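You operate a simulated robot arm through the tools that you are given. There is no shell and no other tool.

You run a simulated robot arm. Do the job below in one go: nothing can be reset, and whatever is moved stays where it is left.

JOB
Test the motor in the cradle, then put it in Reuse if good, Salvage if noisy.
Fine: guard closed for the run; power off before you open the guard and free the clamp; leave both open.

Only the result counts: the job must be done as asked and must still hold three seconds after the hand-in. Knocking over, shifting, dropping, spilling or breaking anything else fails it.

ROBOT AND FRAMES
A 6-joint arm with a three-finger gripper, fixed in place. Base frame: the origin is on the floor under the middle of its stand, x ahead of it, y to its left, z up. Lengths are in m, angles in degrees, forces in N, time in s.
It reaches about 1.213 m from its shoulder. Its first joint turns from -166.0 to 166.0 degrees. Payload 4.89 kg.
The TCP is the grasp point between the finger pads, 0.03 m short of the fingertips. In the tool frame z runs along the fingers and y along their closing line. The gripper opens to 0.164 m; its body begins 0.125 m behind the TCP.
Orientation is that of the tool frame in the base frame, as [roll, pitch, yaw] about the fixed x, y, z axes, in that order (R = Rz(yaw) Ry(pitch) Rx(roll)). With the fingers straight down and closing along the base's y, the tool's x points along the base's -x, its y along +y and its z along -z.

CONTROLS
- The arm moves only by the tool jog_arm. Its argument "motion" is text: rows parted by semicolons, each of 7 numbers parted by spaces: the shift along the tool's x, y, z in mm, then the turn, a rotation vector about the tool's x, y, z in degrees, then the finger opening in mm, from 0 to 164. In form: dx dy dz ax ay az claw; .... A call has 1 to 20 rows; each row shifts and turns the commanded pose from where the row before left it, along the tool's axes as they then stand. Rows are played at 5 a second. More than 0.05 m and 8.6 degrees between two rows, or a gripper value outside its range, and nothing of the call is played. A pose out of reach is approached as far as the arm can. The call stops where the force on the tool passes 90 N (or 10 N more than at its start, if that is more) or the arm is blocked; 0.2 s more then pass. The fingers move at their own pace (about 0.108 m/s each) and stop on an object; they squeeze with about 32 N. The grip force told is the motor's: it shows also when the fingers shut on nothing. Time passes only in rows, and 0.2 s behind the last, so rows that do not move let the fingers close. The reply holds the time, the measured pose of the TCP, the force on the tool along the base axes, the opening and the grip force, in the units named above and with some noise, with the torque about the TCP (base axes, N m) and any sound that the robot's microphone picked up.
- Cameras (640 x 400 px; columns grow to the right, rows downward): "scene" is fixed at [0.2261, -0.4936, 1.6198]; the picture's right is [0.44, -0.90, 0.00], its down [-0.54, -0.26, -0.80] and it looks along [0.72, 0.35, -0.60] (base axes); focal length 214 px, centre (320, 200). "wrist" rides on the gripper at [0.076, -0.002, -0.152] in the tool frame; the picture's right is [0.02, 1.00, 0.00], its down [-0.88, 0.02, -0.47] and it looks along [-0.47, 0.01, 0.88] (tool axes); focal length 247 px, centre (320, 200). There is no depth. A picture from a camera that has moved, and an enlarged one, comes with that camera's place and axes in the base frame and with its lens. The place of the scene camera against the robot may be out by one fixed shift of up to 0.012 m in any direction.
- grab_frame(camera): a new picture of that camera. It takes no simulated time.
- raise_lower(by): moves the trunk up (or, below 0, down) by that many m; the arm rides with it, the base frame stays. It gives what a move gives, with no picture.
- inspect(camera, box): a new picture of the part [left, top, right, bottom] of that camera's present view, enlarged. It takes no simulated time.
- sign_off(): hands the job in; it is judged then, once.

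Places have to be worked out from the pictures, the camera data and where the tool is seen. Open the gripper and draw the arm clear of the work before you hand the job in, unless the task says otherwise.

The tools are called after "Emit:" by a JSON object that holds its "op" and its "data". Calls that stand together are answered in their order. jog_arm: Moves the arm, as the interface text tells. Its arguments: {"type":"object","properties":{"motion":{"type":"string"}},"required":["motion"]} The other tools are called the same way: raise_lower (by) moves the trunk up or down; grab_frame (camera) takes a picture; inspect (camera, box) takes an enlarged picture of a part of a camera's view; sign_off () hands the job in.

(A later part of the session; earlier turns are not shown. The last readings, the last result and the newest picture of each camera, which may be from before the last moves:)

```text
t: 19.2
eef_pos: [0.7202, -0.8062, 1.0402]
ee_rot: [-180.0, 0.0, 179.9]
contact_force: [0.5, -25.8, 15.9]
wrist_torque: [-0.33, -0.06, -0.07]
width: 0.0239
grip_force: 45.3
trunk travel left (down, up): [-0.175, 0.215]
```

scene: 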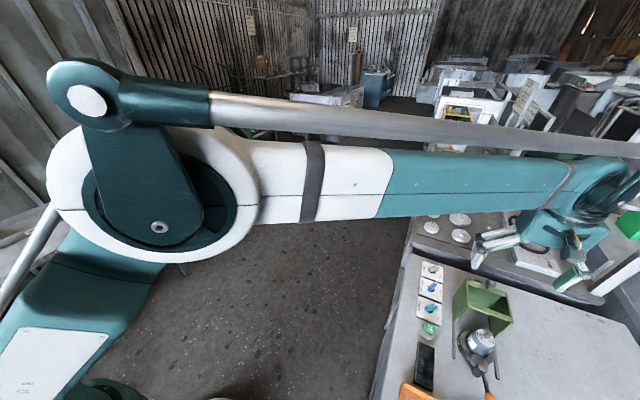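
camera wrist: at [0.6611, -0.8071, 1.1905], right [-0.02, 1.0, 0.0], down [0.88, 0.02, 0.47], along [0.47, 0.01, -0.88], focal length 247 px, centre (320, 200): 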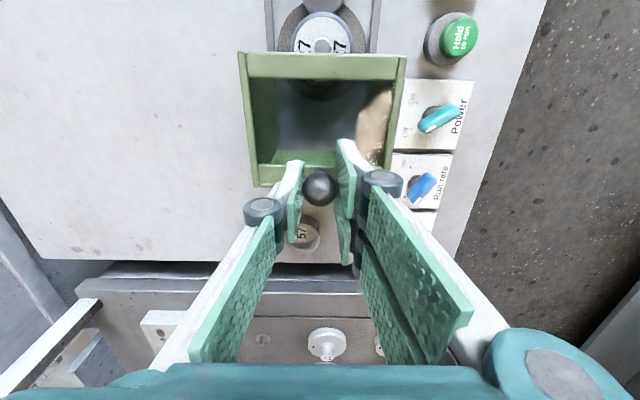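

Small loads now. The guard path seems to drift slightly to -y and up, so I'll include that while moving on.

Emit:
{"op": "jog_arm", "data": {"motion": "6 -1 -0.6 0 0 0 14; 6 -0.7 -0.4 0 0 0 14; 6 -0.5 -0.3 0 0 0 14; 6 -0.5 -0.3 0 0 0 14; 0 0 0 0 0 0 14"}}

Emit:
{"op": "grab_frame", "data": {"camera": "wrist"}}

Emit:
{"op": "inspect", "data": {"camera": "scene", "box": [400, 240, 560, 400]}}

```text
t: 20.4
eef_pos: [0.6952, -0.8056, 1.0398]
ee_rot: [179.9, -0.1, 180.0]
contact_force: [-1.6, 21.4, -15.0]
wrist_torque: [0.29, -0.1, 0.09]
width: 0.024
grip_force: 44.4
trunk travel left (down, up): [-0.175, 0.215]
```

```text
taken
camera wrist: at [0.6197, -0.8078, 1.1916], right [-0.02, 1.0, 0.0], down [0.88, 0.02, 0.47], along [0.47, 0.01, -0.88], focal length 247 px, centre (320, 200)
```

wrist: 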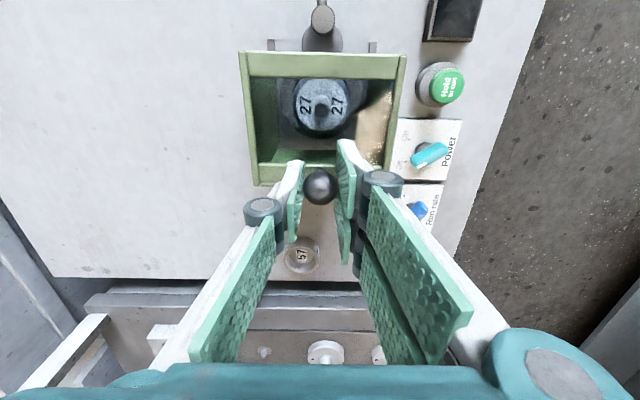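

```text
2.50 times, centred on (480, 320) of scene
camera zoom: at [0.2261, -0.4936, 1.6198], right [0.44, -0.9, 0.0], down [-0.54, -0.26, -0.8], along [0.72, 0.35, -0.6], focal length 536 px, centre (-80, -100)
```

zoom: 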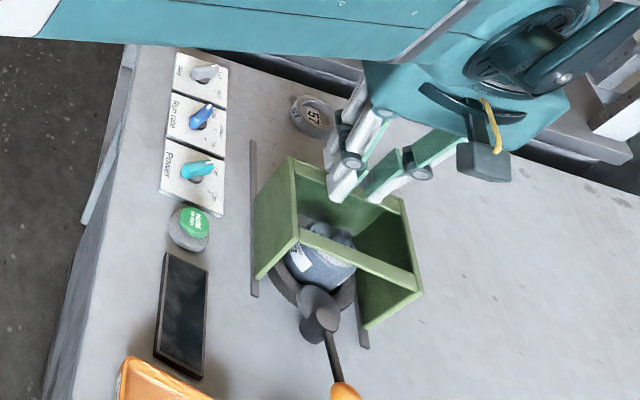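

The guard now passes over the motor and has about 20 mm of rail left. I'll continue in small steps until it meets its stop.

Emit:
{"op": "jog_arm", "data": {"motion": "5 0.5 0.3 0 0 0 14; 5 0 0 0 0 0 14; 5 0 0 0 0 0 14; 0 0 0 0 0 0 14"}}

```text
t: 21.4
eef_pos: [0.6854, -0.8058, 1.0398]
ee_rot: [-179.9, 0.1, -180.0]
contact_force: [38.9, 7.5, -6.3]
wrist_torque: [-0.05, -0.88, -0.03]
width: 0.024
grip_force: 45.2
trunk travel left (down, up): [-0.175, 0.215]
```

A +39 N push-back in x at x ≈ 0.685 indicates the closed stop (about 0.10 m travel). I'll check the picture.

Emit:
{"op": "grab_frame", "data": {"camera": "wrist"}}

Emit:
{"op": "inspect", "data": {"camera": "scene", "box": [400, 240, 560, 400]}}

```text
taken
camera wrist: at [0.6081, -0.8075, 1.1916], right [-0.02, 1.0, 0.0], down [0.88, 0.02, 0.47], along [0.47, 0.01, -0.88], focal length 247 px, centre (320, 200)
```

wrist: 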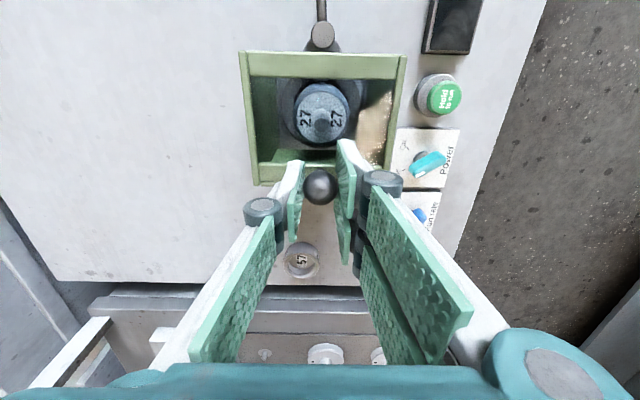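

```text
2.50 times, centred on (480, 320) of scene
camera zoom: at [0.2261, -0.4936, 1.6198], right [0.44, -0.9, 0.0], down [-0.54, -0.26, -0.8], along [0.72, 0.35, -0.6], focal length 536 px, centre (-80, -100)
```

zoom: 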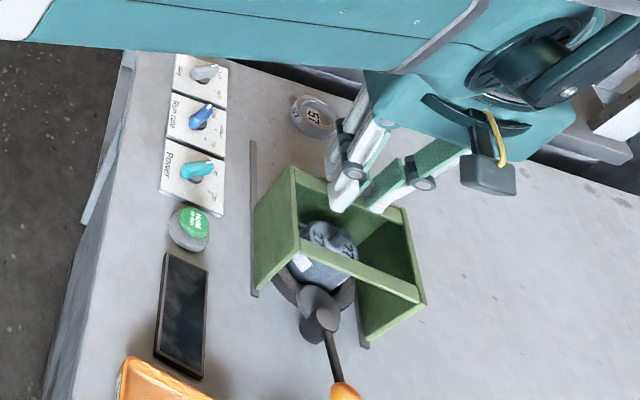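

The guard sits over the motor at its stop. I'll relax the push, open the fingers and lift straight up.

Emit:
{"op": "jog_arm", "data": {"motion": "-3 0 0 0 0 0 14; 0 0 0 0 0 0 60; 0 0 0 0 0 0 60; 0 0 -25 0 0 0 60; 0 0 -40 0 0 0 60; 0 0 -40 0 0 0 60; 0 0 0 0 0 0 60"}}

Emit:
{"op": "grab_frame", "data": {"camera": "wrist"}}

Emit:
{"op": "inspect", "data": {"camera": "wrist", "box": [220, 60, 420, 185]}}

```text
t: 23.0
eef_pos: [0.689, -0.8047, 1.1451]
ee_rot: [-180.0, 0.0, 179.9]
contact_force: [0.6, 0.2, 2.3]
wrist_torque: [-0.05, -0.06, 0.03]
width: 0.0601
grip_force: 0.2
trunk travel left (down, up): [-0.175, 0.215]
```

```text
taken
camera wrist: at [0.6108, -0.8072, 1.2977], right [-0.02, 1.0, 0.0], down [0.88, 0.02, 0.47], along [0.47, 0.01, -0.88], focal length 247 px, centre (320, 200)
```

wrist: 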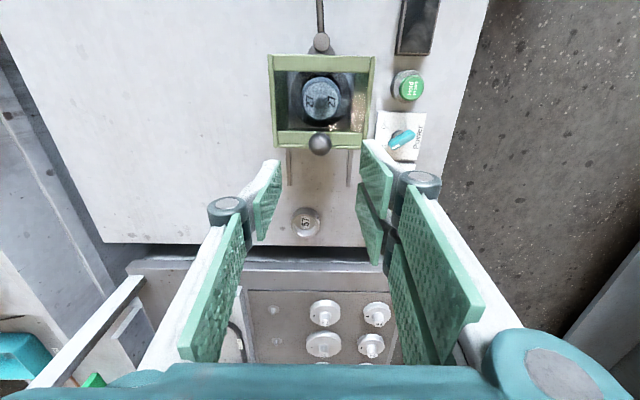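

```text
3.20 times, centred on (320, 122) of wrist
camera zoom: at [0.6108, -0.8072, 1.2977], right [-0.02, 1.0, 0.0], down [0.88, 0.02, 0.47], along [0.47, 0.01, -0.88], focal length 790 px, centre (320, 448)
```

zoom: 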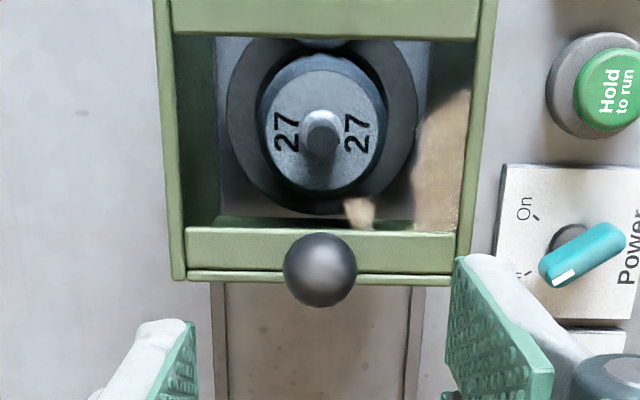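

The guard is closed over the motor. The Power handle re-measures at centre (0.7065, -0.6757) pointing about -50°, so I'll move above it and turn the tool by 50° so the fingers straddle the handle.

Emit:
{"op": "jog_arm", "data": {"motion": "-6 43 0 0 0 0 40; -6 43 0 0 0 0 40; -5.5 43 0 0 0 0 40; 0 0 0 0 0 8.4 40; 0 0 0 0 0 8.4 40; 0 0 0 0 0 8.4 40; 0 0 0 0 0 8.4 40; 0 0 0 0 0 8.4 40; 0 0 0 0 0 8 40; 0 0 0 0 0 0 40"}}

Emit:
{"op": "grab_frame", "data": {"camera": "wrist"}}

Emit:
{"op": "grab_frame", "data": {"camera": "scene"}}

```text
t: 25.2
eef_pos: [0.7019, -0.6772, 1.1444]
ee_rot: [-180.0, 0.0, 129.9]
contact_force: [-0.1, 0.3, -0.6]
wrist_torque: [0.04, 0.03, -0.04]
width: 0.0403
grip_force: 0.0
trunk travel left (down, up): [-0.175, 0.215]
```

```text
taken
camera wrist: at [0.6519, -0.6196, 1.2969], right [0.75, 0.66, 0.0], down [0.58, -0.66, 0.47], along [0.31, -0.36, -0.88], focal length 247 px, centre (320, 200)
```

wrist: 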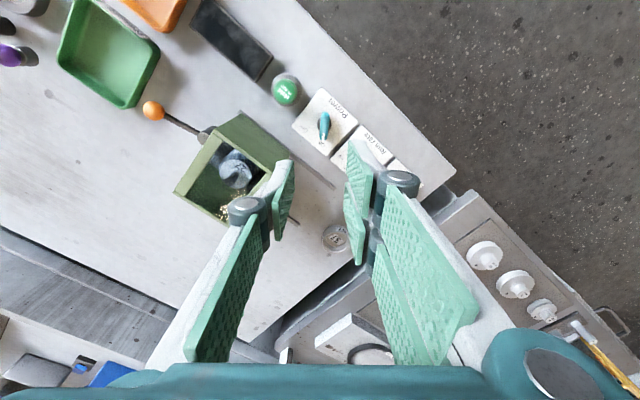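

```text
taken
```

scene: 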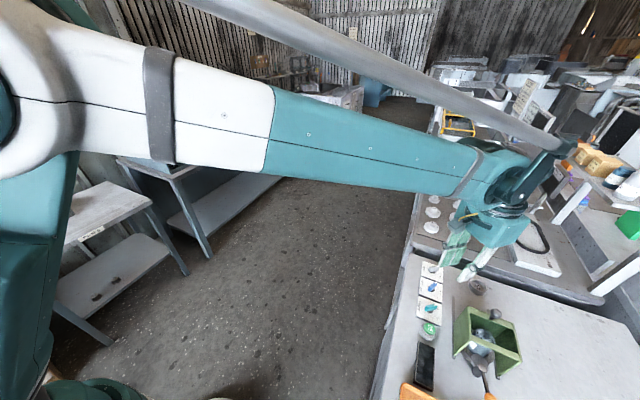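

The handle lines up with the finger gap in the view. I'll zoom in to refine the handle's centre relative to the tool.

Emit:
{"op": "inspect", "data": {"camera": "wrist", "box": [270, 80, 390, 155]}}

```text
5.33 times, centred on (330, 118) of wrist
camera zoom: at [0.6519, -0.6196, 1.2969], right [0.75, 0.66, 0.0], down [0.58, -0.66, 0.47], along [0.31, -0.36, -0.88], focal length 1317 px, centre (267, 640)
```

zoom: 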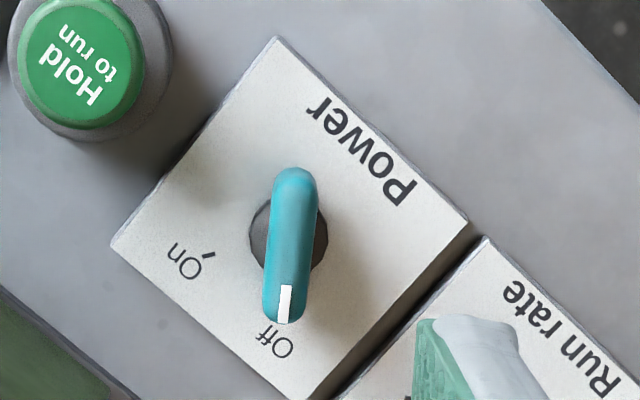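

The Power handle is 6 mm to tool +y and 2 mm to tool -x of the tool axis, turned about 3° more. I'll correct that, narrow the opening to 34 mm, and descend partway.

Emit:
{"op": "jog_arm", "data": {"motion": "-2 6 0 0 0 2.5 34; 0 0 40 0 0 0 34; 0 0 40 0 0 0 34; 0 0 40 0 0 0 34; 0 0 40 0 0 0 34; 0 0 0 0 0 0 34"}}

Emit:
{"op": "grab_frame", "data": {"camera": "wrist"}}

Emit:
{"op": "inspect", "data": {"camera": "wrist", "box": [240, 120, 400, 220]}}

Emit:
{"op": "inspect", "data": {"camera": "scene", "box": [380, 220, 520, 350]}}

```text
t: 26.6
eef_pos: [0.7087, -0.6771, 0.9859]
ee_rot: [179.9, 0.0, 127.4]
contact_force: [0.5, -0.8, -0.4]
wrist_torque: [0.02, 0.04, -0.01]
width: 0.0339
grip_force: 0.0
trunk travel left (down, up): [-0.175, 0.215]
```

```text
taken
camera wrist: at [0.6599, -0.6179, 1.1378], right [0.78, 0.62, 0.0], down [0.55, -0.69, 0.47], along [0.3, -0.37, -0.88], focal length 247 px, centre (320, 200)
```

wrist: 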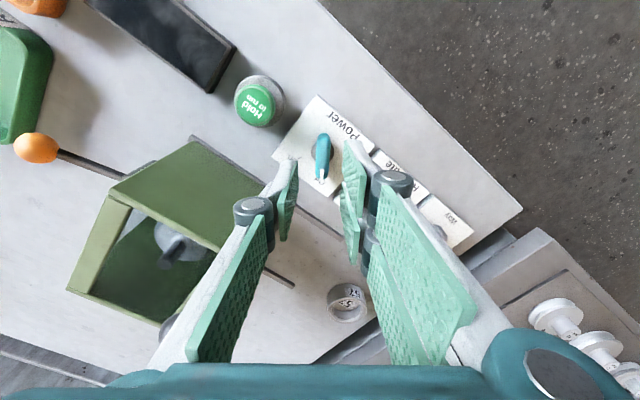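

```text
4.00 times, centred on (320, 170) of wrist
camera zoom: at [0.6599, -0.6179, 1.1378], right [0.78, 0.62, 0.0], down [0.55, -0.69, 0.47], along [0.3, -0.37, -0.88], focal length 988 px, centre (320, 320)
```

zoom: 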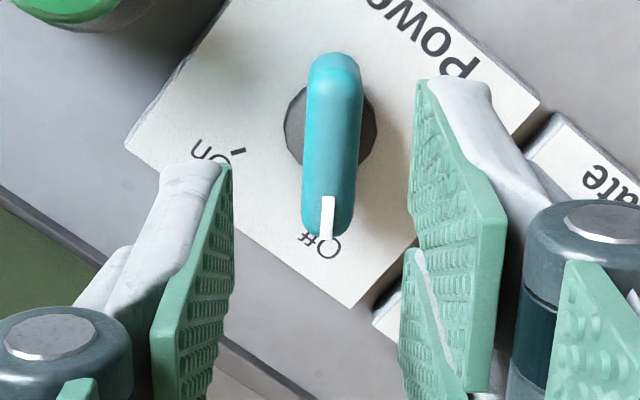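

```text
3.08 times, centred on (450, 285) of scene
camera zoom: at [0.2261, -0.4936, 1.6198], right [0.44, -0.9, 0.0], down [-0.54, -0.26, -0.8], along [0.72, 0.35, -0.6], focal length 660 px, centre (-80, -62)
```

zoom: 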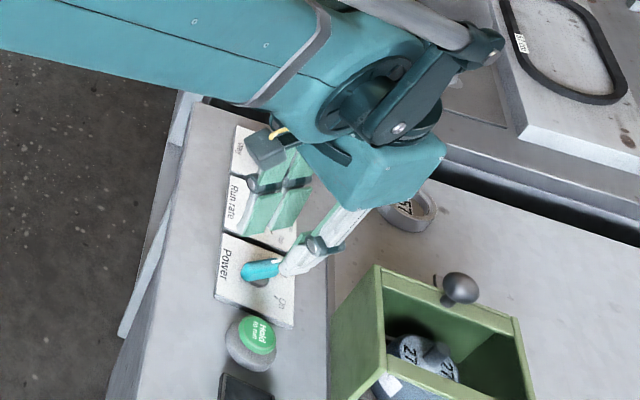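

Residual offset is about 2 mm in tool y and 2.5 mm in tool x, and the finger pair has clearance to the Run rate knob. I'll correct and go down to about z = 0.930, so the tips stay roughly 10 mm above the plate.

Emit:
{"op": "jog_arm", "data": {"motion": "2.5 2 0 0 0 1.5 32; 0 0 25 0 0 0 32; 0 0 20 0 0 0 32; 0 0 10 0 0 0 32; 0 0 0 0 0 0 32"}}

Emit:
{"op": "grab_frame", "data": {"camera": "wrist"}}

Emit:
{"op": "inspect", "data": {"camera": "wrist", "box": [240, 130, 400, 230]}}

Emit:
{"op": "inspect", "data": {"camera": "scene", "box": [380, 240, 500, 330]}}

```text
t: 27.8
eef_pos: [0.7082, -0.6722, 0.9308]
ee_rot: [180.0, 0.0, 125.8]
contact_force: [0.2, -0.6, -0.3]
wrist_torque: [0.05, 0.02, 0.0]
width: 0.0318
grip_force: 0.1
trunk travel left (down, up): [-0.175, 0.215]
```

```text
taken
camera wrist: at [0.662, -0.6119, 1.0824], right [0.8, 0.6, 0.0], down [0.53, -0.7, 0.47], along [0.29, -0.38, -0.88], focal length 247 px, centre (320, 200)
```

wrist: 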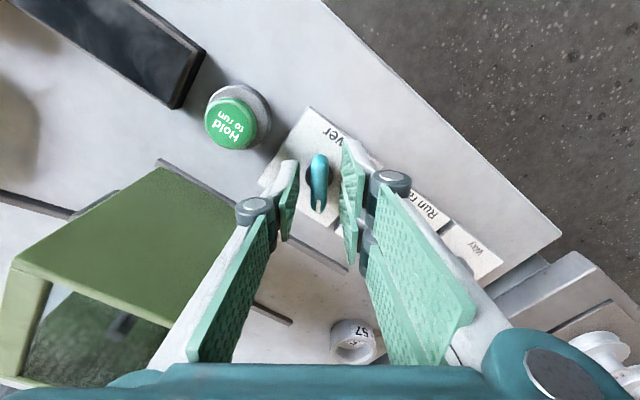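

```text
4.00 times, centred on (320, 180) of wrist
camera zoom: at [0.662, -0.6119, 1.0824], right [0.8, 0.6, 0.0], down [0.53, -0.7, 0.47], along [0.29, -0.38, -0.88], focal length 988 px, centre (320, 280)
```

zoom: 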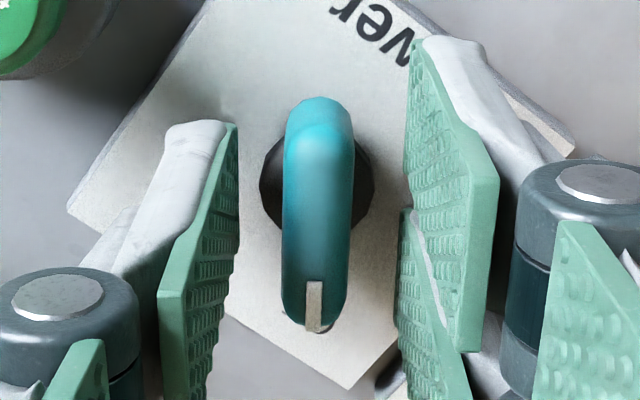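

```text
4.44 times, centred on (440, 285) of scene
camera zoom: at [0.2261, -0.4936, 1.6198], right [0.44, -0.9, 0.0], down [-0.54, -0.26, -0.8], along [0.72, 0.35, -0.6], focal length 953 px, centre (-213, -178)
```

zoom: 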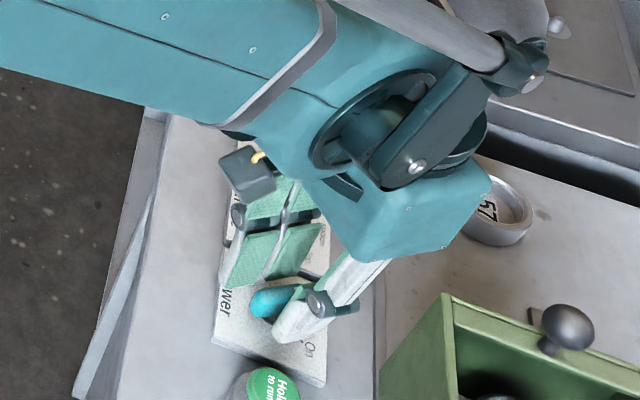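

The handle sits centred and aligned between the pads. I'll close on it.

Emit:
{"op": "jog_arm", "data": {"motion": "0 0 0 0 0 0 15; 0 0 0 0 0 0 6; 0 0 0 0 0 0 6; 0 0 0 0 0 0 6"}}

Emit:
{"op": "inspect", "data": {"camera": "wrist", "box": [240, 130, 400, 230]}}

```text
t: 28.8
eef_pos: [0.7088, -0.6728, 0.9304]
ee_rot: [-180.0, 0.0, 125.9]
contact_force: [-5.9, -2.1, -6.4]
wrist_torque: [-0.25, 0.03, -0.93]
width: 0.013
grip_force: 44.8
trunk travel left (down, up): [-0.175, 0.215]
```

```text
4.00 times, centred on (320, 180) of wrist
camera zoom: at [0.6616, -0.6122, 1.0824], right [0.8, 0.6, 0.0], down [0.53, -0.7, 0.47], along [0.29, -0.38, -0.88], focal length 988 px, centre (320, 280)
```

zoom: 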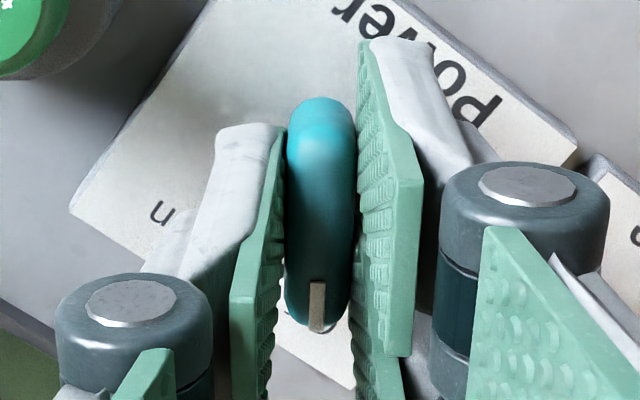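

The handle is held at 13 mm. I'll turn it toward On in steps (positive about tool z, i.e. clockwise seen from above) and watch the torque.

Emit:
{"op": "jog_arm", "data": {"motion": "0 0 0 0 0 8 6; 0 0 0 0 0 8 6; 0 0 0 0 0 8 6; 0 0 0 0 0 8 6; 0 0 0 0 0 0 6"}}

Emit:
{"op": "inspect", "data": {"camera": "wrist", "box": [240, 130, 400, 230]}}

```text
t: 30.0
eef_pos: [0.7093, -0.6719, 0.9312]
ee_rot: [179.9, 0.1, 93.9]
contact_force: [15.2, -19.4, 9.3]
wrist_torque: [0.2, -0.39, 0.06]
width: 0.013
grip_force: 45.0
trunk travel left (down, up): [-0.175, 0.215]
```

```text
4.00 times, centred on (320, 180) of wrist
camera zoom: at [0.7023, -0.5963, 1.0823], right [1.0, 0.09, 0.0], down [0.08, -0.88, 0.47], along [0.04, -0.47, -0.88], focal length 988 px, centre (320, 280)
```

zoom: 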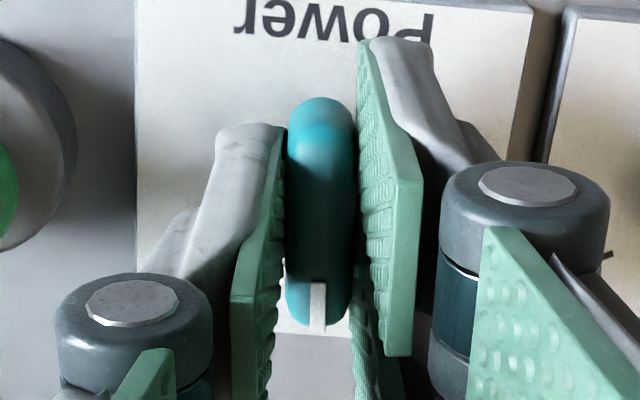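

The knob turns with the fingers. I'll add a small correction for the side force and continue to about On.

Emit:
{"op": "jog_arm", "data": {"motion": "-1.5 1 0 0 0 8 6; 0 0 0 0 0 8 6; 0 0 0 0 0 8 6; 0 0 0 0 0 8 6; 0 0 0 0 0 6 6; 0 0 0 0 0 0 6"}}

Emit:
{"op": "inspect", "data": {"camera": "wrist", "box": [240, 130, 400, 230]}}

```text
t: 31.4
eef_pos: [0.7103, -0.6726, 0.9293]
ee_rot: [179.9, 0.0, 55.9]
contact_force: [48.7, -20.8, 26.0]
wrist_torque: [-0.18, -1.6, 0.15]
width: 0.0132
grip_force: 44.8
trunk travel left (down, up): [-0.175, 0.215]
```

```text
4.00 times, centred on (320, 180) of wrist
camera zoom: at [0.7525, -0.6088, 1.0824], right [0.84, -0.54, 0.0], down [-0.48, -0.74, 0.47], along [-0.26, -0.4, -0.88], focal length 988 px, centre (320, 280)
```

zoom: 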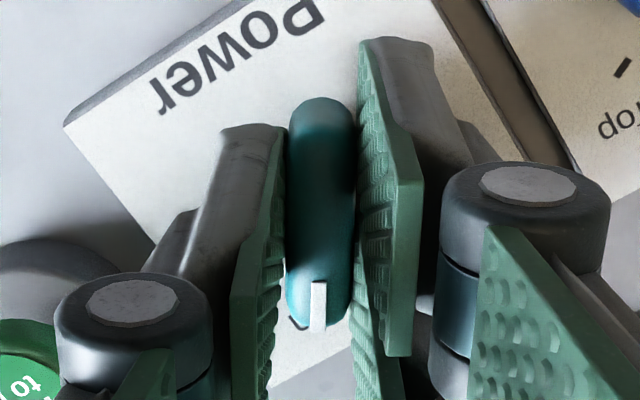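

Pointer is now near -124°, almost on the On mark, with a lateral load of about 50 N along tool y. I'll shift to relieve it and turn the last few degrees.

Emit:
{"op": "jog_arm", "data": {"motion": "0.5 2 -0.5 0 0 0 6; 0 0.5 0 0 0 4 6; 0 0 0 0 0 0 6"}}

Emit:
{"op": "inspect", "data": {"camera": "wrist", "box": [240, 130, 400, 230]}}

Emit:
{"op": "inspect", "data": {"camera": "scene", "box": [380, 250, 500, 400]}}

```text
t: 32.2
eef_pos: [0.7106, -0.6724, 0.9305]
ee_rot: [-180.0, 0.0, 52.0]
contact_force: [41.7, -6.4, 31.4]
wrist_torque: [-0.58, -0.89, 2.1]
width: 0.0139
grip_force: 45.0
trunk travel left (down, up): [-0.175, 0.215]
```

```text
4.00 times, centred on (320, 180) of wrist
camera zoom: at [0.7572, -0.612, 1.0822], right [0.8, -0.6, 0.0], down [-0.53, -0.71, 0.47], along [-0.28, -0.38, -0.88], focal length 988 px, centre (320, 280)
```

zoom: 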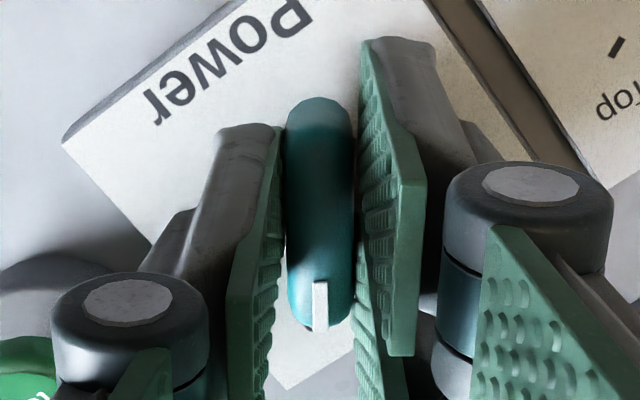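

```text
2.67 times, centred on (440, 325) of scene
camera zoom: at [0.2261, -0.4936, 1.6198], right [0.44, -0.9, 0.0], down [-0.54, -0.26, -0.8], along [0.72, 0.35, -0.6], focal length 572 px, centre (0, -133)
```

zoom: 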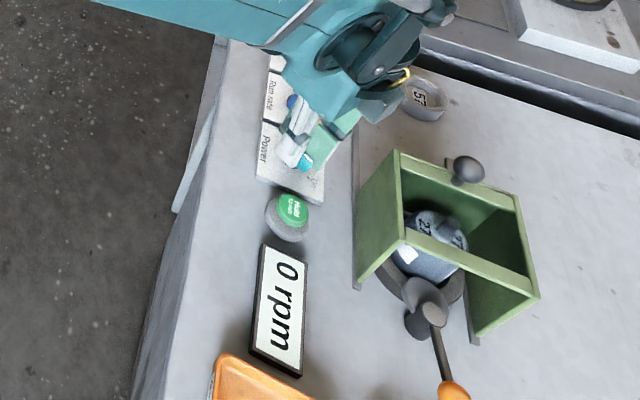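

The display now reads "0 rpm" and the torque shows the On stop, so power is on. I'll release and lift clear.

Emit:
{"op": "jog_arm", "data": {"motion": "0 0 0 0 0 -1.5 6; 0 0 0 0 0 0 32; 0 0 0 0 0 0 32; 0 0 -20 0 0 0 32; 0 0 -40 0 0 0 32; 0 0 -40 0 0 0 32; 0 0 0 0 0 0 32"}}

Emit:
{"op": "grab_frame", "data": {"camera": "wrist"}}

Emit:
{"op": "inspect", "data": {"camera": "scene", "box": [380, 250, 500, 400]}}

```text
t: 33.8
eef_pos: [0.7077, -0.6756, 1.0287]
ee_rot: [-179.9, 0.0, 53.4]
contact_force: [-0.5, -0.8, 0.4]
wrist_torque: [-0.06, -0.05, -0.02]
width: 0.0321
grip_force: 0.0
trunk travel left (down, up): [-0.175, 0.215]
```

```text
taken
camera wrist: at [0.7522, -0.614, 1.1812], right [0.82, -0.58, 0.0], down [-0.51, -0.72, 0.47], along [-0.27, -0.39, -0.88], focal length 247 px, centre (320, 200)
```

wrist: 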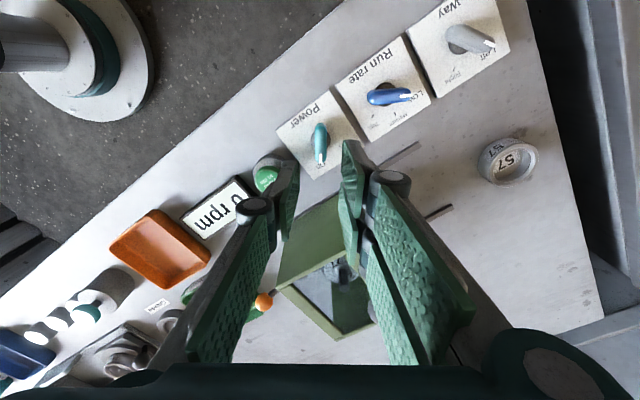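

```text
2.67 times, centred on (440, 325) of scene
camera zoom: at [0.2261, -0.4936, 1.6198], right [0.44, -0.9, 0.0], down [-0.54, -0.26, -0.8], along [0.72, 0.35, -0.6], focal length 572 px, centre (0, -133)
```

zoom: 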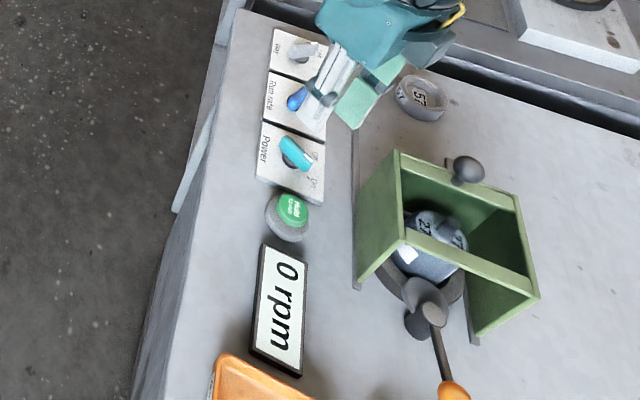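

Display still shows 0 rpm with power on. The wrist camera now shows another area beyond the trays, so I'll zoom there for any test instructions.

Emit:
{"op": "inspect", "data": {"camera": "wrist", "box": [0, 250, 240, 400]}}

Emit:
{"op": "inspect", "data": {"camera": "wrist", "box": [250, 60, 420, 180]}}

```text
2.67 times, centred on (120, 325) of wrist
camera zoom: at [0.7522, -0.614, 1.1812], right [0.82, -0.58, 0.0], down [-0.51, -0.72, 0.47], along [-0.27, -0.39, -0.88], focal length 659 px, centre (853, -133)
```

zoom: 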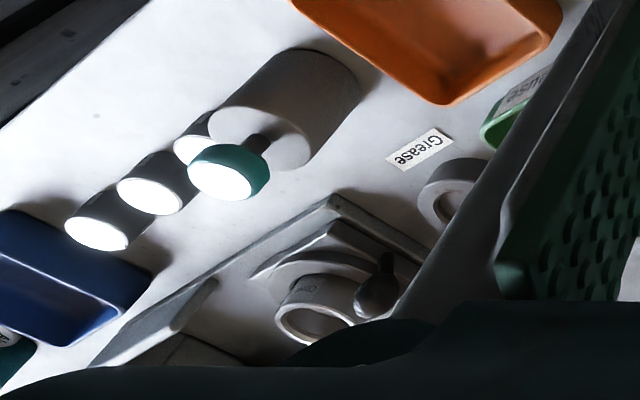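

```text
3.33 times, centred on (335, 120) of wrist
camera zoom: at [0.7522, -0.614, 1.1812], right [0.82, -0.58, 0.0], down [-0.51, -0.72, 0.47], along [-0.27, -0.39, -0.88], focal length 823 px, centre (270, 467)
```

zoom: 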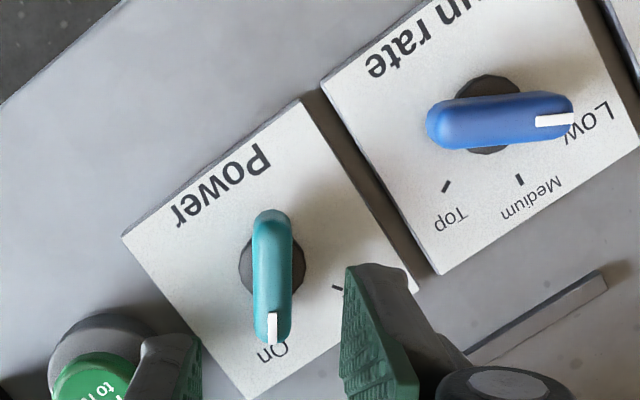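

Power is at On, Run rate at Low, Way at Left. I'll move above the Hold-to-run button at (0.632, -0.676) with the fingers closed and check alignment.

Emit:
{"op": "jog_arm", "data": {"motion": "-22.7 -30.3 0 0 0 0 10; -22.7 -30.3 0 0 0 0 0; 0 0 0 0 0 0 0; 0 0 0 0 0 0 0"}}

Emit:
{"op": "grab_frame", "data": {"camera": "wrist"}}

Emit:
{"op": "inspect", "data": {"camera": "scene", "box": [380, 250, 500, 400]}}

```text
t: 34.8
eef_pos: [0.6333, -0.6741, 1.033]
ee_rot: [180.0, 0.0, 53.5]
contact_force: [-0.8, -0.5, 1.0]
wrist_torque: [-0.06, -0.09, 0.03]
width: 0.0
grip_force: 32.1
trunk travel left (down, up): [-0.175, 0.215]
```

```text
taken
camera wrist: at [0.6776, -0.6122, 1.1845], right [0.82, -0.58, 0.0], down [-0.51, -0.72, 0.47], along [-0.27, -0.39, -0.88], focal length 247 px, centre (320, 200)
```

wrist: 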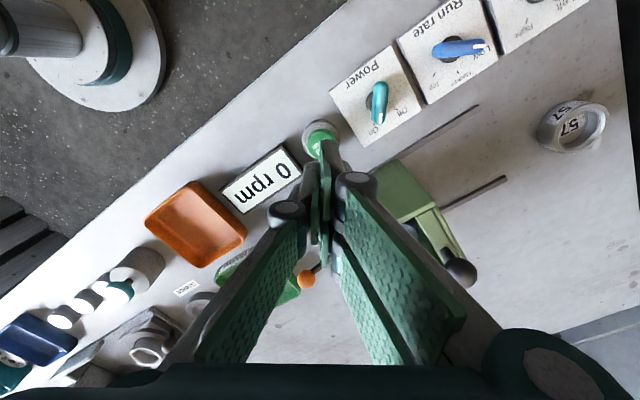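

```text
2.67 times, centred on (440, 325) of scene
camera zoom: at [0.2261, -0.4936, 1.6198], right [0.44, -0.9, 0.0], down [-0.54, -0.26, -0.8], along [0.72, 0.35, -0.6], focal length 572 px, centre (0, -133)
```

zoom: 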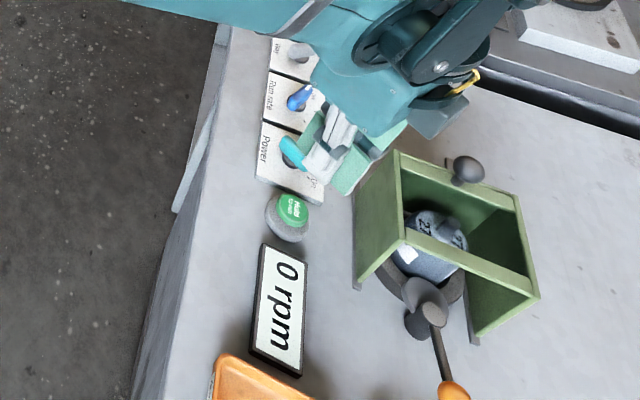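

The button projects right under the closed fingertips. I'll descend to just above it, about 14 mm clear.

Emit:
{"op": "jog_arm", "data": {"motion": "0 0 30 0 0 0 0; 0 0 30 0 0 0 0; 0 0 20 0 0 0 0; 0 0 0 0 0 0 0"}}

Emit:
{"op": "grab_frame", "data": {"camera": "wrist"}}

Emit:
{"op": "inspect", "data": {"camera": "scene", "box": [390, 260, 470, 360]}}

```text
t: 35.8
eef_pos: [0.6342, -0.675, 0.9513]
ee_rot: [-180.0, 0.0, 53.5]
contact_force: [-0.5, -0.4, -0.2]
wrist_torque: [0.07, 0.06, 0.0]
width: 0.0
grip_force: 32.1
trunk travel left (down, up): [-0.175, 0.215]
```

```text
taken
camera wrist: at [0.678, -0.613, 1.1033], right [0.82, -0.58, 0.0], down [-0.51, -0.72, 0.47], along [-0.27, -0.39, -0.88], focal length 247 px, centre (320, 200)
```

wrist: 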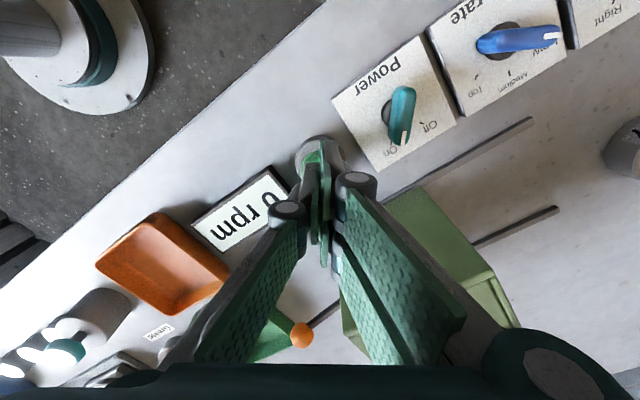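

```text
4.00 times, centred on (430, 310) of scene
camera zoom: at [0.2261, -0.4936, 1.6198], right [0.44, -0.9, 0.0], down [-0.54, -0.26, -0.8], along [0.72, 0.35, -0.6], focal length 858 px, centre (-120, -240)
```

zoom: 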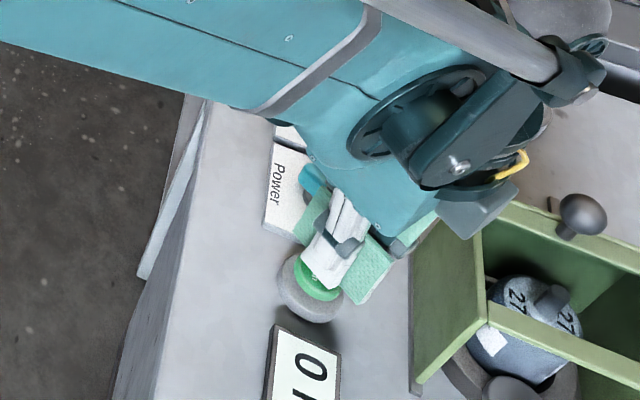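

The fingertips are over the button. I'll come down in small steps to contact.

Emit:
{"op": "jog_arm", "data": {"motion": "0 0 4 0 0 0 0; 0 0 4 0 0 0 0; 0 0 4 0 0 0 0; 0 0 2 0 0 0 0; 0 0 0 0 0 0 0"}}

Emit:
{"op": "inspect", "data": {"camera": "scene", "box": [390, 300, 470, 400]}}

```text
t: 37.0
eef_pos: [0.635, -0.6747, 0.9373]
ee_rot: [180.0, 0.0, 53.6]
contact_force: [-1.0, 1.1, 2.7]
wrist_torque: [0.01, 0.01, -0.02]
width: 0.006
grip_force: 44.9
trunk travel left (down, up): [-0.175, 0.215]
heard: click
```

```text
4.00 times, centred on (430, 350) of scene
camera zoom: at [0.2261, -0.4936, 1.6198], right [0.44, -0.9, 0.0], down [-0.54, -0.26, -0.8], along [0.72, 0.35, -0.6], focal length 858 px, centre (-120, -400)
```

zoom: 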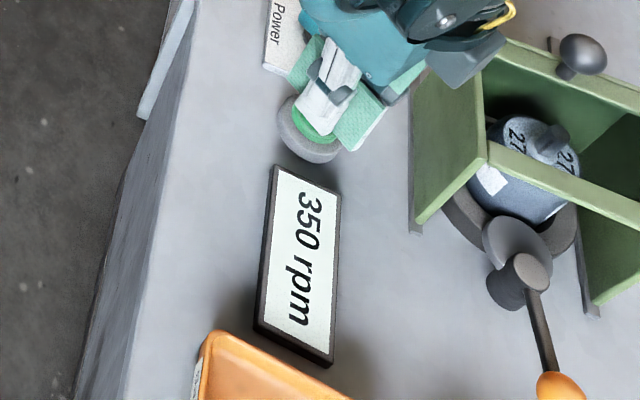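

The button clicked and the display shows 350 rpm, so the motor is running at Low. I'll hold for a few seconds and listen.

Emit:
{"op": "jog_arm", "data": {"motion": "0 0 0 0 0 0 0; 0 0 0 0 0 0 0; 0 0 0 0 0 0 0; 0 0 0 0 0 0 0; 0 0 0 0 0 0 0; 0 0 0 0 0 0 0; 0 0 0 0 0 0 0; 0 0 0 0 0 0 0; 0 0 0 0 0 0 0; 0 0 0 0 0 0 0; 0 0 0 0 0 0 0; 0 0 0 0 0 0 0; 0 0 0 0 0 0 0; 0 0 0 0 0 0 0; 0 0 0 0 0 0 0; 0 0 0 0 0 0 0; 0 0 0 0 0 0 0; 0 0 0 0 0 0 0; 0 0 0 0 0 0 0; 0 0 0 0 0 0 0"}}

Emit:
{"op": "inspect", "data": {"camera": "scene", "box": [390, 300, 470, 400]}}

```text
t: 41.2
eef_pos: [0.6354, -0.674, 0.9376]
ee_rot: [-180.0, -0.1, 53.5]
contact_force: [-0.5, -0.4, 2.1]
wrist_torque: [0.03, 0.05, -0.01]
width: 0.006
grip_force: 45.1
trunk travel left (down, up): [-0.175, 0.215]
```

```text
4.00 times, centred on (430, 350) of scene
camera zoom: at [0.2261, -0.4936, 1.6198], right [0.44, -0.9, 0.0], down [-0.54, -0.26, -0.8], along [0.72, 0.35, -0.6], focal length 858 px, centre (-120, -400)
```

zoom: 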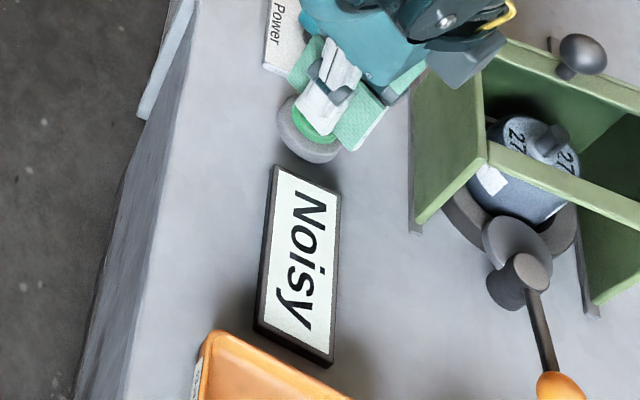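

The display now reads "Noisy", so this motor goes to Salvage. I'll let go of the button by lifting slowly, checking that nothing is caught between the fingers.

Emit:
{"op": "jog_arm", "data": {"motion": "0 0 -3 0 0 0 8; 0 0 -4 0 0 0 10; 0 0 -10 0 0 0 10; 0 0 0 0 0 0 10"}}

Emit:
{"op": "inspect", "data": {"camera": "scene", "box": [390, 280, 470, 380]}}

```text
t: 42.2
eef_pos: [0.6328, -0.6735, 0.9551]
ee_rot: [180.0, 0.0, 53.4]
contact_force: [-0.4, -0.5, -0.4]
wrist_torque: [-0.01, -0.03, 0.02]
width: 0.0099
grip_force: 0.0
trunk travel left (down, up): [-0.175, 0.215]
```

```text
4.00 times, centred on (430, 330) of scene
camera zoom: at [0.2261, -0.4936, 1.6198], right [0.44, -0.9, 0.0], down [-0.54, -0.26, -0.8], along [0.72, 0.35, -0.6], focal length 858 px, centre (-120, -320)
```

zoom: 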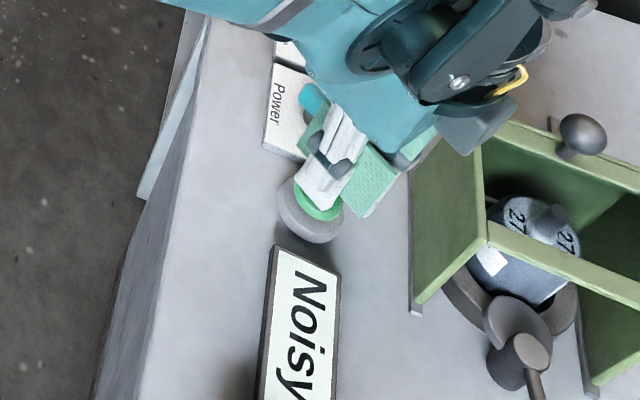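

The button is free and the verdict stays shown. Now I'll lift, go back over the Power knob, and check alignment partway down.

Emit:
{"op": "jog_arm", "data": {"motion": "0 0 -40 0 0 0 32; 0 0 -35 0 0 0 32; 22 30.5 0 0 0 0 32; 22 30.5 0 0 0 0 32; 0 0 25 0 0 0 32; 0 0 25 0 0 0 32; 0 0 0 0 0 0 32"}}

Emit:
{"op": "grab_frame", "data": {"camera": "wrist"}}

Emit:
{"op": "inspect", "data": {"camera": "wrist", "box": [240, 120, 400, 220]}}

```text
t: 43.8
eef_pos: [0.7099, -0.6762, 0.9773]
ee_rot: [-180.0, -0.1, 53.4]
contact_force: [0.6, -0.4, -0.6]
wrist_torque: [0.04, 0.01, 0.02]
width: 0.032
grip_force: 0.0
trunk travel left (down, up): [-0.175, 0.215]
```

```text
taken
camera wrist: at [0.7538, -0.6135, 1.1297], right [0.82, -0.58, 0.0], down [-0.51, -0.72, 0.47], along [-0.27, -0.39, -0.88], focal length 247 px, centre (320, 200)
```

wrist: 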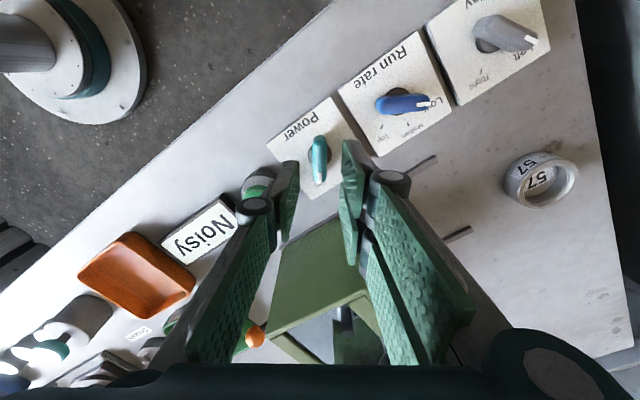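

```text
4.00 times, centred on (320, 170) of wrist
camera zoom: at [0.7538, -0.6135, 1.1297], right [0.82, -0.58, 0.0], down [-0.51, -0.72, 0.47], along [-0.27, -0.39, -0.88], focal length 988 px, centre (320, 320)
```

zoom: 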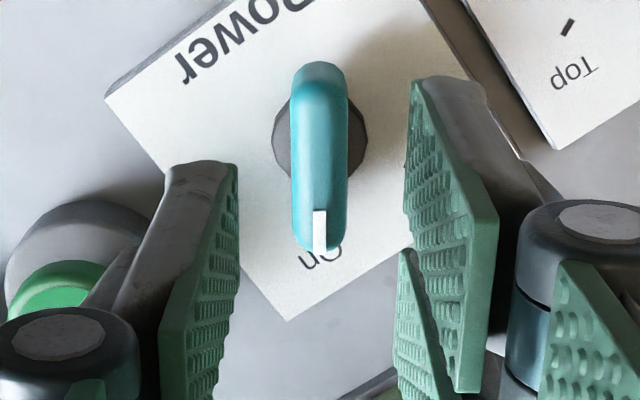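

The handle is centred within 2 mm and aligned. I'll descend to the same grip height and close.

Emit:
{"op": "jog_arm", "data": {"motion": "1 0 25 0 0 0 32; 0 0 15 0 0 0 32; 0 0 7 0 0 0 32; 0 0 0 0 0 0 20; 0 0 0 0 0 0 6; 0 0 0 0 0 0 6; 0 0 0 0 0 0 6"}}

Emit:
{"op": "inspect", "data": {"camera": "wrist", "box": [240, 130, 400, 230]}}

```text
t: 45.4
eef_pos: [0.7107, -0.6746, 0.9328]
ee_rot: [180.0, 0.0, 53.5]
contact_force: [-6.3, 4.9, -3.2]
wrist_torque: [0.06, 0.18, 1.52]
width: 0.0133
grip_force: 44.8
trunk travel left (down, up): [-0.175, 0.215]
```

```text
4.00 times, centred on (320, 180) of wrist
camera zoom: at [0.7547, -0.6122, 1.0842], right [0.82, -0.58, 0.0], down [-0.51, -0.72, 0.47], along [-0.27, -0.39, -0.88], focal length 988 px, centre (320, 280)
```

zoom: 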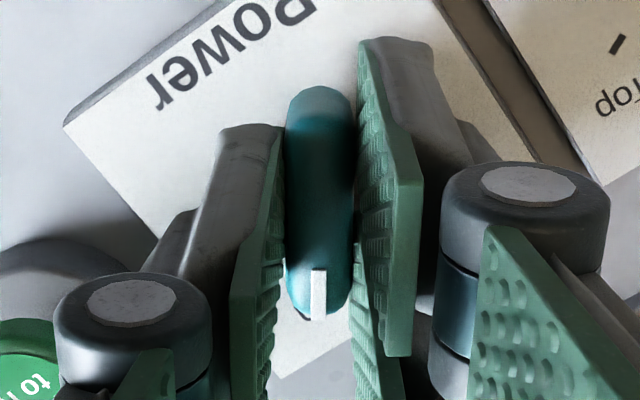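

Gripped at 13 mm. I'll turn it back toward Off in steps.

Emit:
{"op": "jog_arm", "data": {"motion": "0 0 0 0 0 -8 6; 0 0 0 0 0 -8 6; 0 0 0 0 0 -8 6; 0 0 0 0 0 -8 6; 0 0 0 0 0 0 6"}}

```text
t: 46.6
eef_pos: [0.71, -0.6734, 0.9324]
ee_rot: [-180.0, 0.0, 85.5]
contact_force: [-16.6, 25.4, -14.8]
wrist_torque: [0.34, 0.53, -0.05]
width: 0.0128
grip_force: 44.5
trunk travel left (down, up): [-0.175, 0.215]
```

Turning smoothly; I'll correct for the small side force and continue.

Emit:
{"op": "jog_arm", "data": {"motion": "1.5 -1 0 0 0 -8 6; 0 0 0 0 0 -8 6; 0 0 0 0 0 -8 6; 0 0 0 0 0 -8 6; 0 0 0 0 0 -5 6; 0 0 0 0 0 0 6"}}

Emit:
{"op": "inspect", "data": {"camera": "wrist", "box": [240, 130, 400, 230]}}

Emit:
{"op": "inspect", "data": {"camera": "scene", "box": [380, 250, 500, 400]}}

```text
t: 48.0
eef_pos: [0.7086, -0.6741, 0.9312]
ee_rot: [180.0, 0.1, 122.5]
contact_force: [-29.0, 2.7, -4.2]
wrist_torque: [0.64, 1.19, 0.01]
width: 0.0126
grip_force: 44.5
trunk travel left (down, up): [-0.175, 0.215]
```

```text
4.00 times, centred on (320, 180) of wrist
camera zoom: at [0.6664, -0.6108, 1.0842], right [0.83, 0.55, 0.0], down [0.49, -0.73, 0.47], along [0.26, -0.39, -0.88], focal length 988 px, centre (320, 280)
```

zoom: 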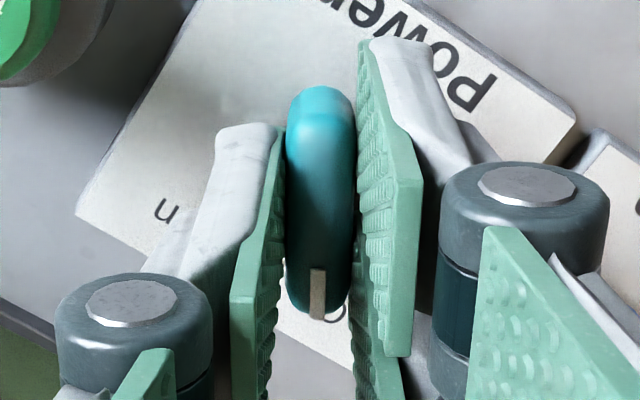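

```text
2.67 times, centred on (440, 325) of scene
camera zoom: at [0.2261, -0.4936, 1.6198], right [0.44, -0.9, 0.0], down [-0.54, -0.26, -0.8], along [0.72, 0.35, -0.6], focal length 572 px, centre (0, -133)
```

zoom: 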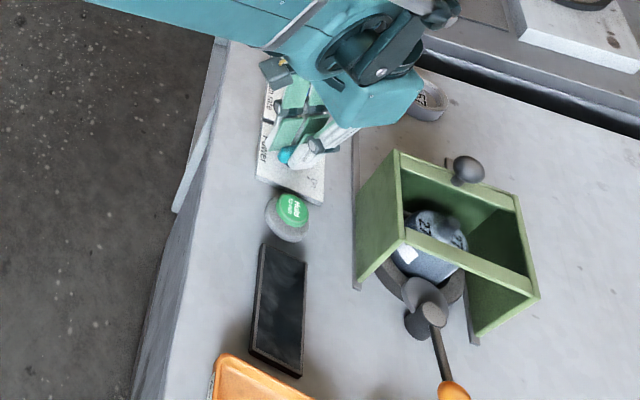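

The display has gone dark. I'll turn the last few degrees to the Off stop so it is clearly off.

Emit:
{"op": "jog_arm", "data": {"motion": "0.8 -1.5 0 0 0 -3 6; 0 0 0 0 0 -2 6; 0 0 0 0 0 0 6"}}

```text
t: 48.8
eef_pos: [0.7089, -0.6735, 0.9324]
ee_rot: [179.9, 0.1, 127.5]
contact_force: [7.6, -16.6, 25.1]
wrist_torque: [-0.6, -0.33, -1.59]
width: 0.0134
grip_force: 44.5
trunk travel left (down, up): [-0.175, 0.215]
```

Torque of -1.6 N m marks the Off stop. I'll relax it, open and lift clear.

Emit:
{"op": "jog_arm", "data": {"motion": "0 0 0 0 0 1 6; 0 0 0 0 0 0 32; 0 0 0 0 0 0 32; 0 0 -20 0 0 0 32; 0 0 -40 0 0 0 32; 0 0 -45 0 0 0 32; 0 0 -45 0 0 0 32; 0 0 -45 0 0 0 32; 0 0 0 0 0 0 32"}}

Emit:
{"op": "grab_frame", "data": {"camera": "wrist"}}

Emit:
{"op": "inspect", "data": {"camera": "wrist", "box": [260, 80, 400, 167]}}

Emit:
{"op": "inspect", "data": {"camera": "scene", "box": [380, 250, 500, 400]}}

```text
t: 50.8
eef_pos: [0.7065, -0.6716, 1.1273]
ee_rot: [179.9, 0.1, 126.5]
contact_force: [-0.2, -0.1, 0.3]
wrist_torque: [-0.06, -0.03, 0.0]
width: 0.0319
grip_force: 0.1
trunk travel left (down, up): [-0.175, 0.215]
```

```text
taken
camera wrist: at [0.6602, -0.6128, 1.2788], right [0.79, 0.61, 0.0], down [0.54, -0.7, 0.47], along [0.29, -0.37, -0.88], focal length 247 px, centre (320, 200)
```

wrist: 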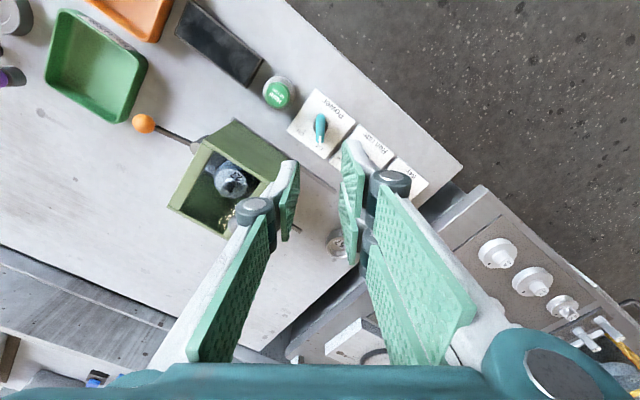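

```text
4.57 times, centred on (330, 124) of wrist
camera zoom: at [0.6602, -0.6128, 1.2788], right [0.79, 0.61, 0.0], down [0.54, -0.7, 0.47], along [0.29, -0.37, -0.88], focal length 1129 px, centre (274, 550)
```

zoom: 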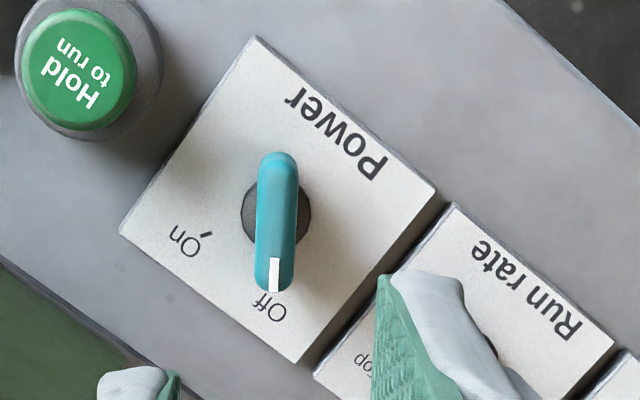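

```text
2.67 times, centred on (440, 325) of scene
camera zoom: at [0.2261, -0.4936, 1.6198], right [0.44, -0.9, 0.0], down [-0.54, -0.26, -0.8], along [0.72, 0.35, -0.6], focal length 572 px, centre (0, -133)
```

zoom: 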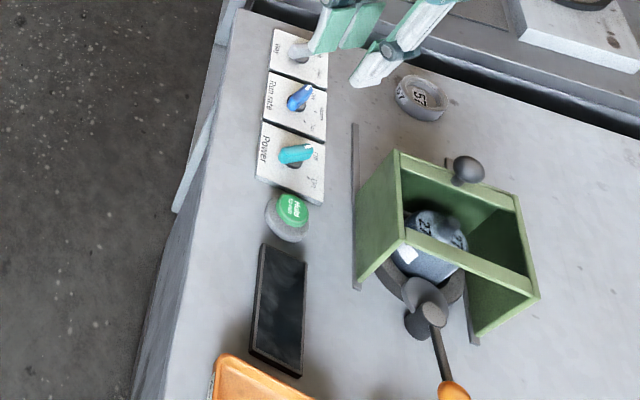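

Power is Off with the display dark. I'll turn the tool back to its square orientation and go over the guard's ball knob, now at about (0.685, -0.806).

Emit:
{"op": "jog_arm", "data": {"motion": "0 0 0 0 0 -7.7 60; 0 0 0 0 0 -7.7 60; 0 0 0 0 0 -7.7 60; 0 0 0 0 0 -7.7 60; 0 0 0 0 0 -7.7 60; 0 0 0 0 0 -7.7 60; 0 0 0 0 0 -7.3 60; 7 -45 0 0 0 0 60; 7 -45 0 0 0 0 60; 7.5 -44 0 0 0 0 60; 0 0 20 0 0 0 60; 0 0 20 0 0 0 60; 0 0 0 0 0 0 60"}}

Emit:
{"op": "grab_frame", "data": {"camera": "wrist"}}

Emit:
{"op": "inspect", "data": {"camera": "wrist", "box": [240, 110, 400, 210]}}

```text
t: 53.6
eef_pos: [0.6887, -0.8083, 1.0858]
ee_rot: [180.0, 0.0, -180.0]
contact_force: [-0.4, 1.2, -0.4]
wrist_torque: [-0.01, 0.01, -0.03]
width: 0.06
grip_force: 0.0
trunk travel left (down, up): [-0.175, 0.215]
```

```text
taken
camera wrist: at [0.612, -0.8102, 1.2388], right [-0.02, 1.0, 0.0], down [0.88, 0.02, 0.47], along [0.47, 0.01, -0.88], focal length 247 px, centre (320, 200)
```

wrist: 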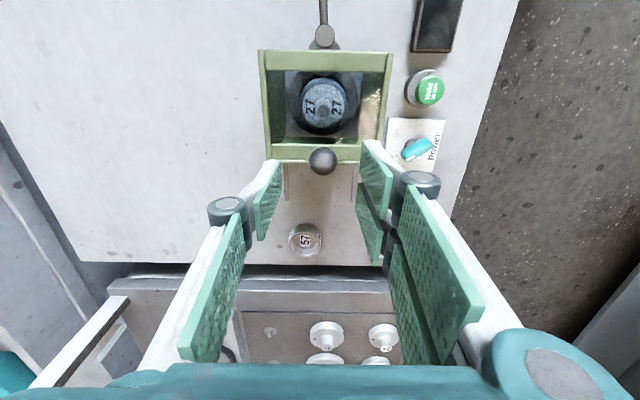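

```text
4.00 times, centred on (320, 160) of wrist
camera zoom: at [0.612, -0.8102, 1.2388], right [-0.02, 1.0, 0.0], down [0.88, 0.02, 0.47], along [0.47, 0.01, -0.88], focal length 988 px, centre (320, 360)
```

zoom: 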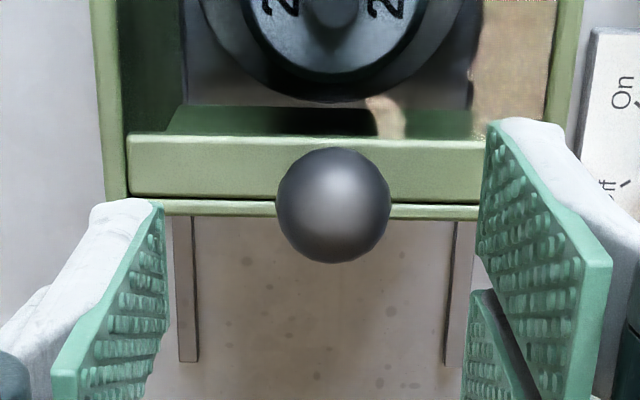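

The ball is 3 mm toward -x and 2.5 mm toward +y of the tool. I'll correct, descend to z ≈ 1.038, and close on it.

Emit:
{"op": "jog_arm", "data": {"motion": "3 2.5 0 0 0 0 60; 0 0 25 0 0 0 60; 0 0 22 0 0 0 60; 0 0 0 0 0 0 60; 0 0 0 0 0 0 20; 0 0 0 0 0 0 14; 0 0 0 0 0 0 14; 0 0 0 0 0 0 14"}}

Emit:
{"op": "grab_frame", "data": {"camera": "wrist"}}

```text
t: 55.4
eef_pos: [0.6856, -0.8055, 1.0387]
ee_rot: [-180.0, 0.0, 179.9]
contact_force: [10.0, -26.4, 1.5]
wrist_torque: [-0.26, -0.23, -0.03]
width: 0.0237
grip_force: 44.9
trunk travel left (down, up): [-0.175, 0.215]
```

```text
taken
camera wrist: at [0.609, -0.8074, 1.1905], right [-0.02, 1.0, 0.0], down [0.88, 0.02, 0.47], along [0.47, 0.01, -0.88], focal length 247 px, centre (320, 200)
```

wrist: 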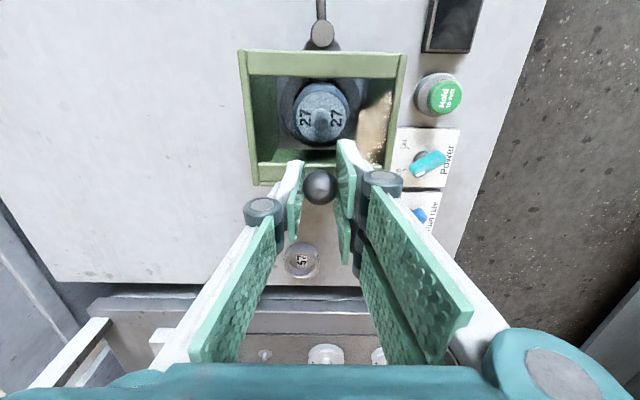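

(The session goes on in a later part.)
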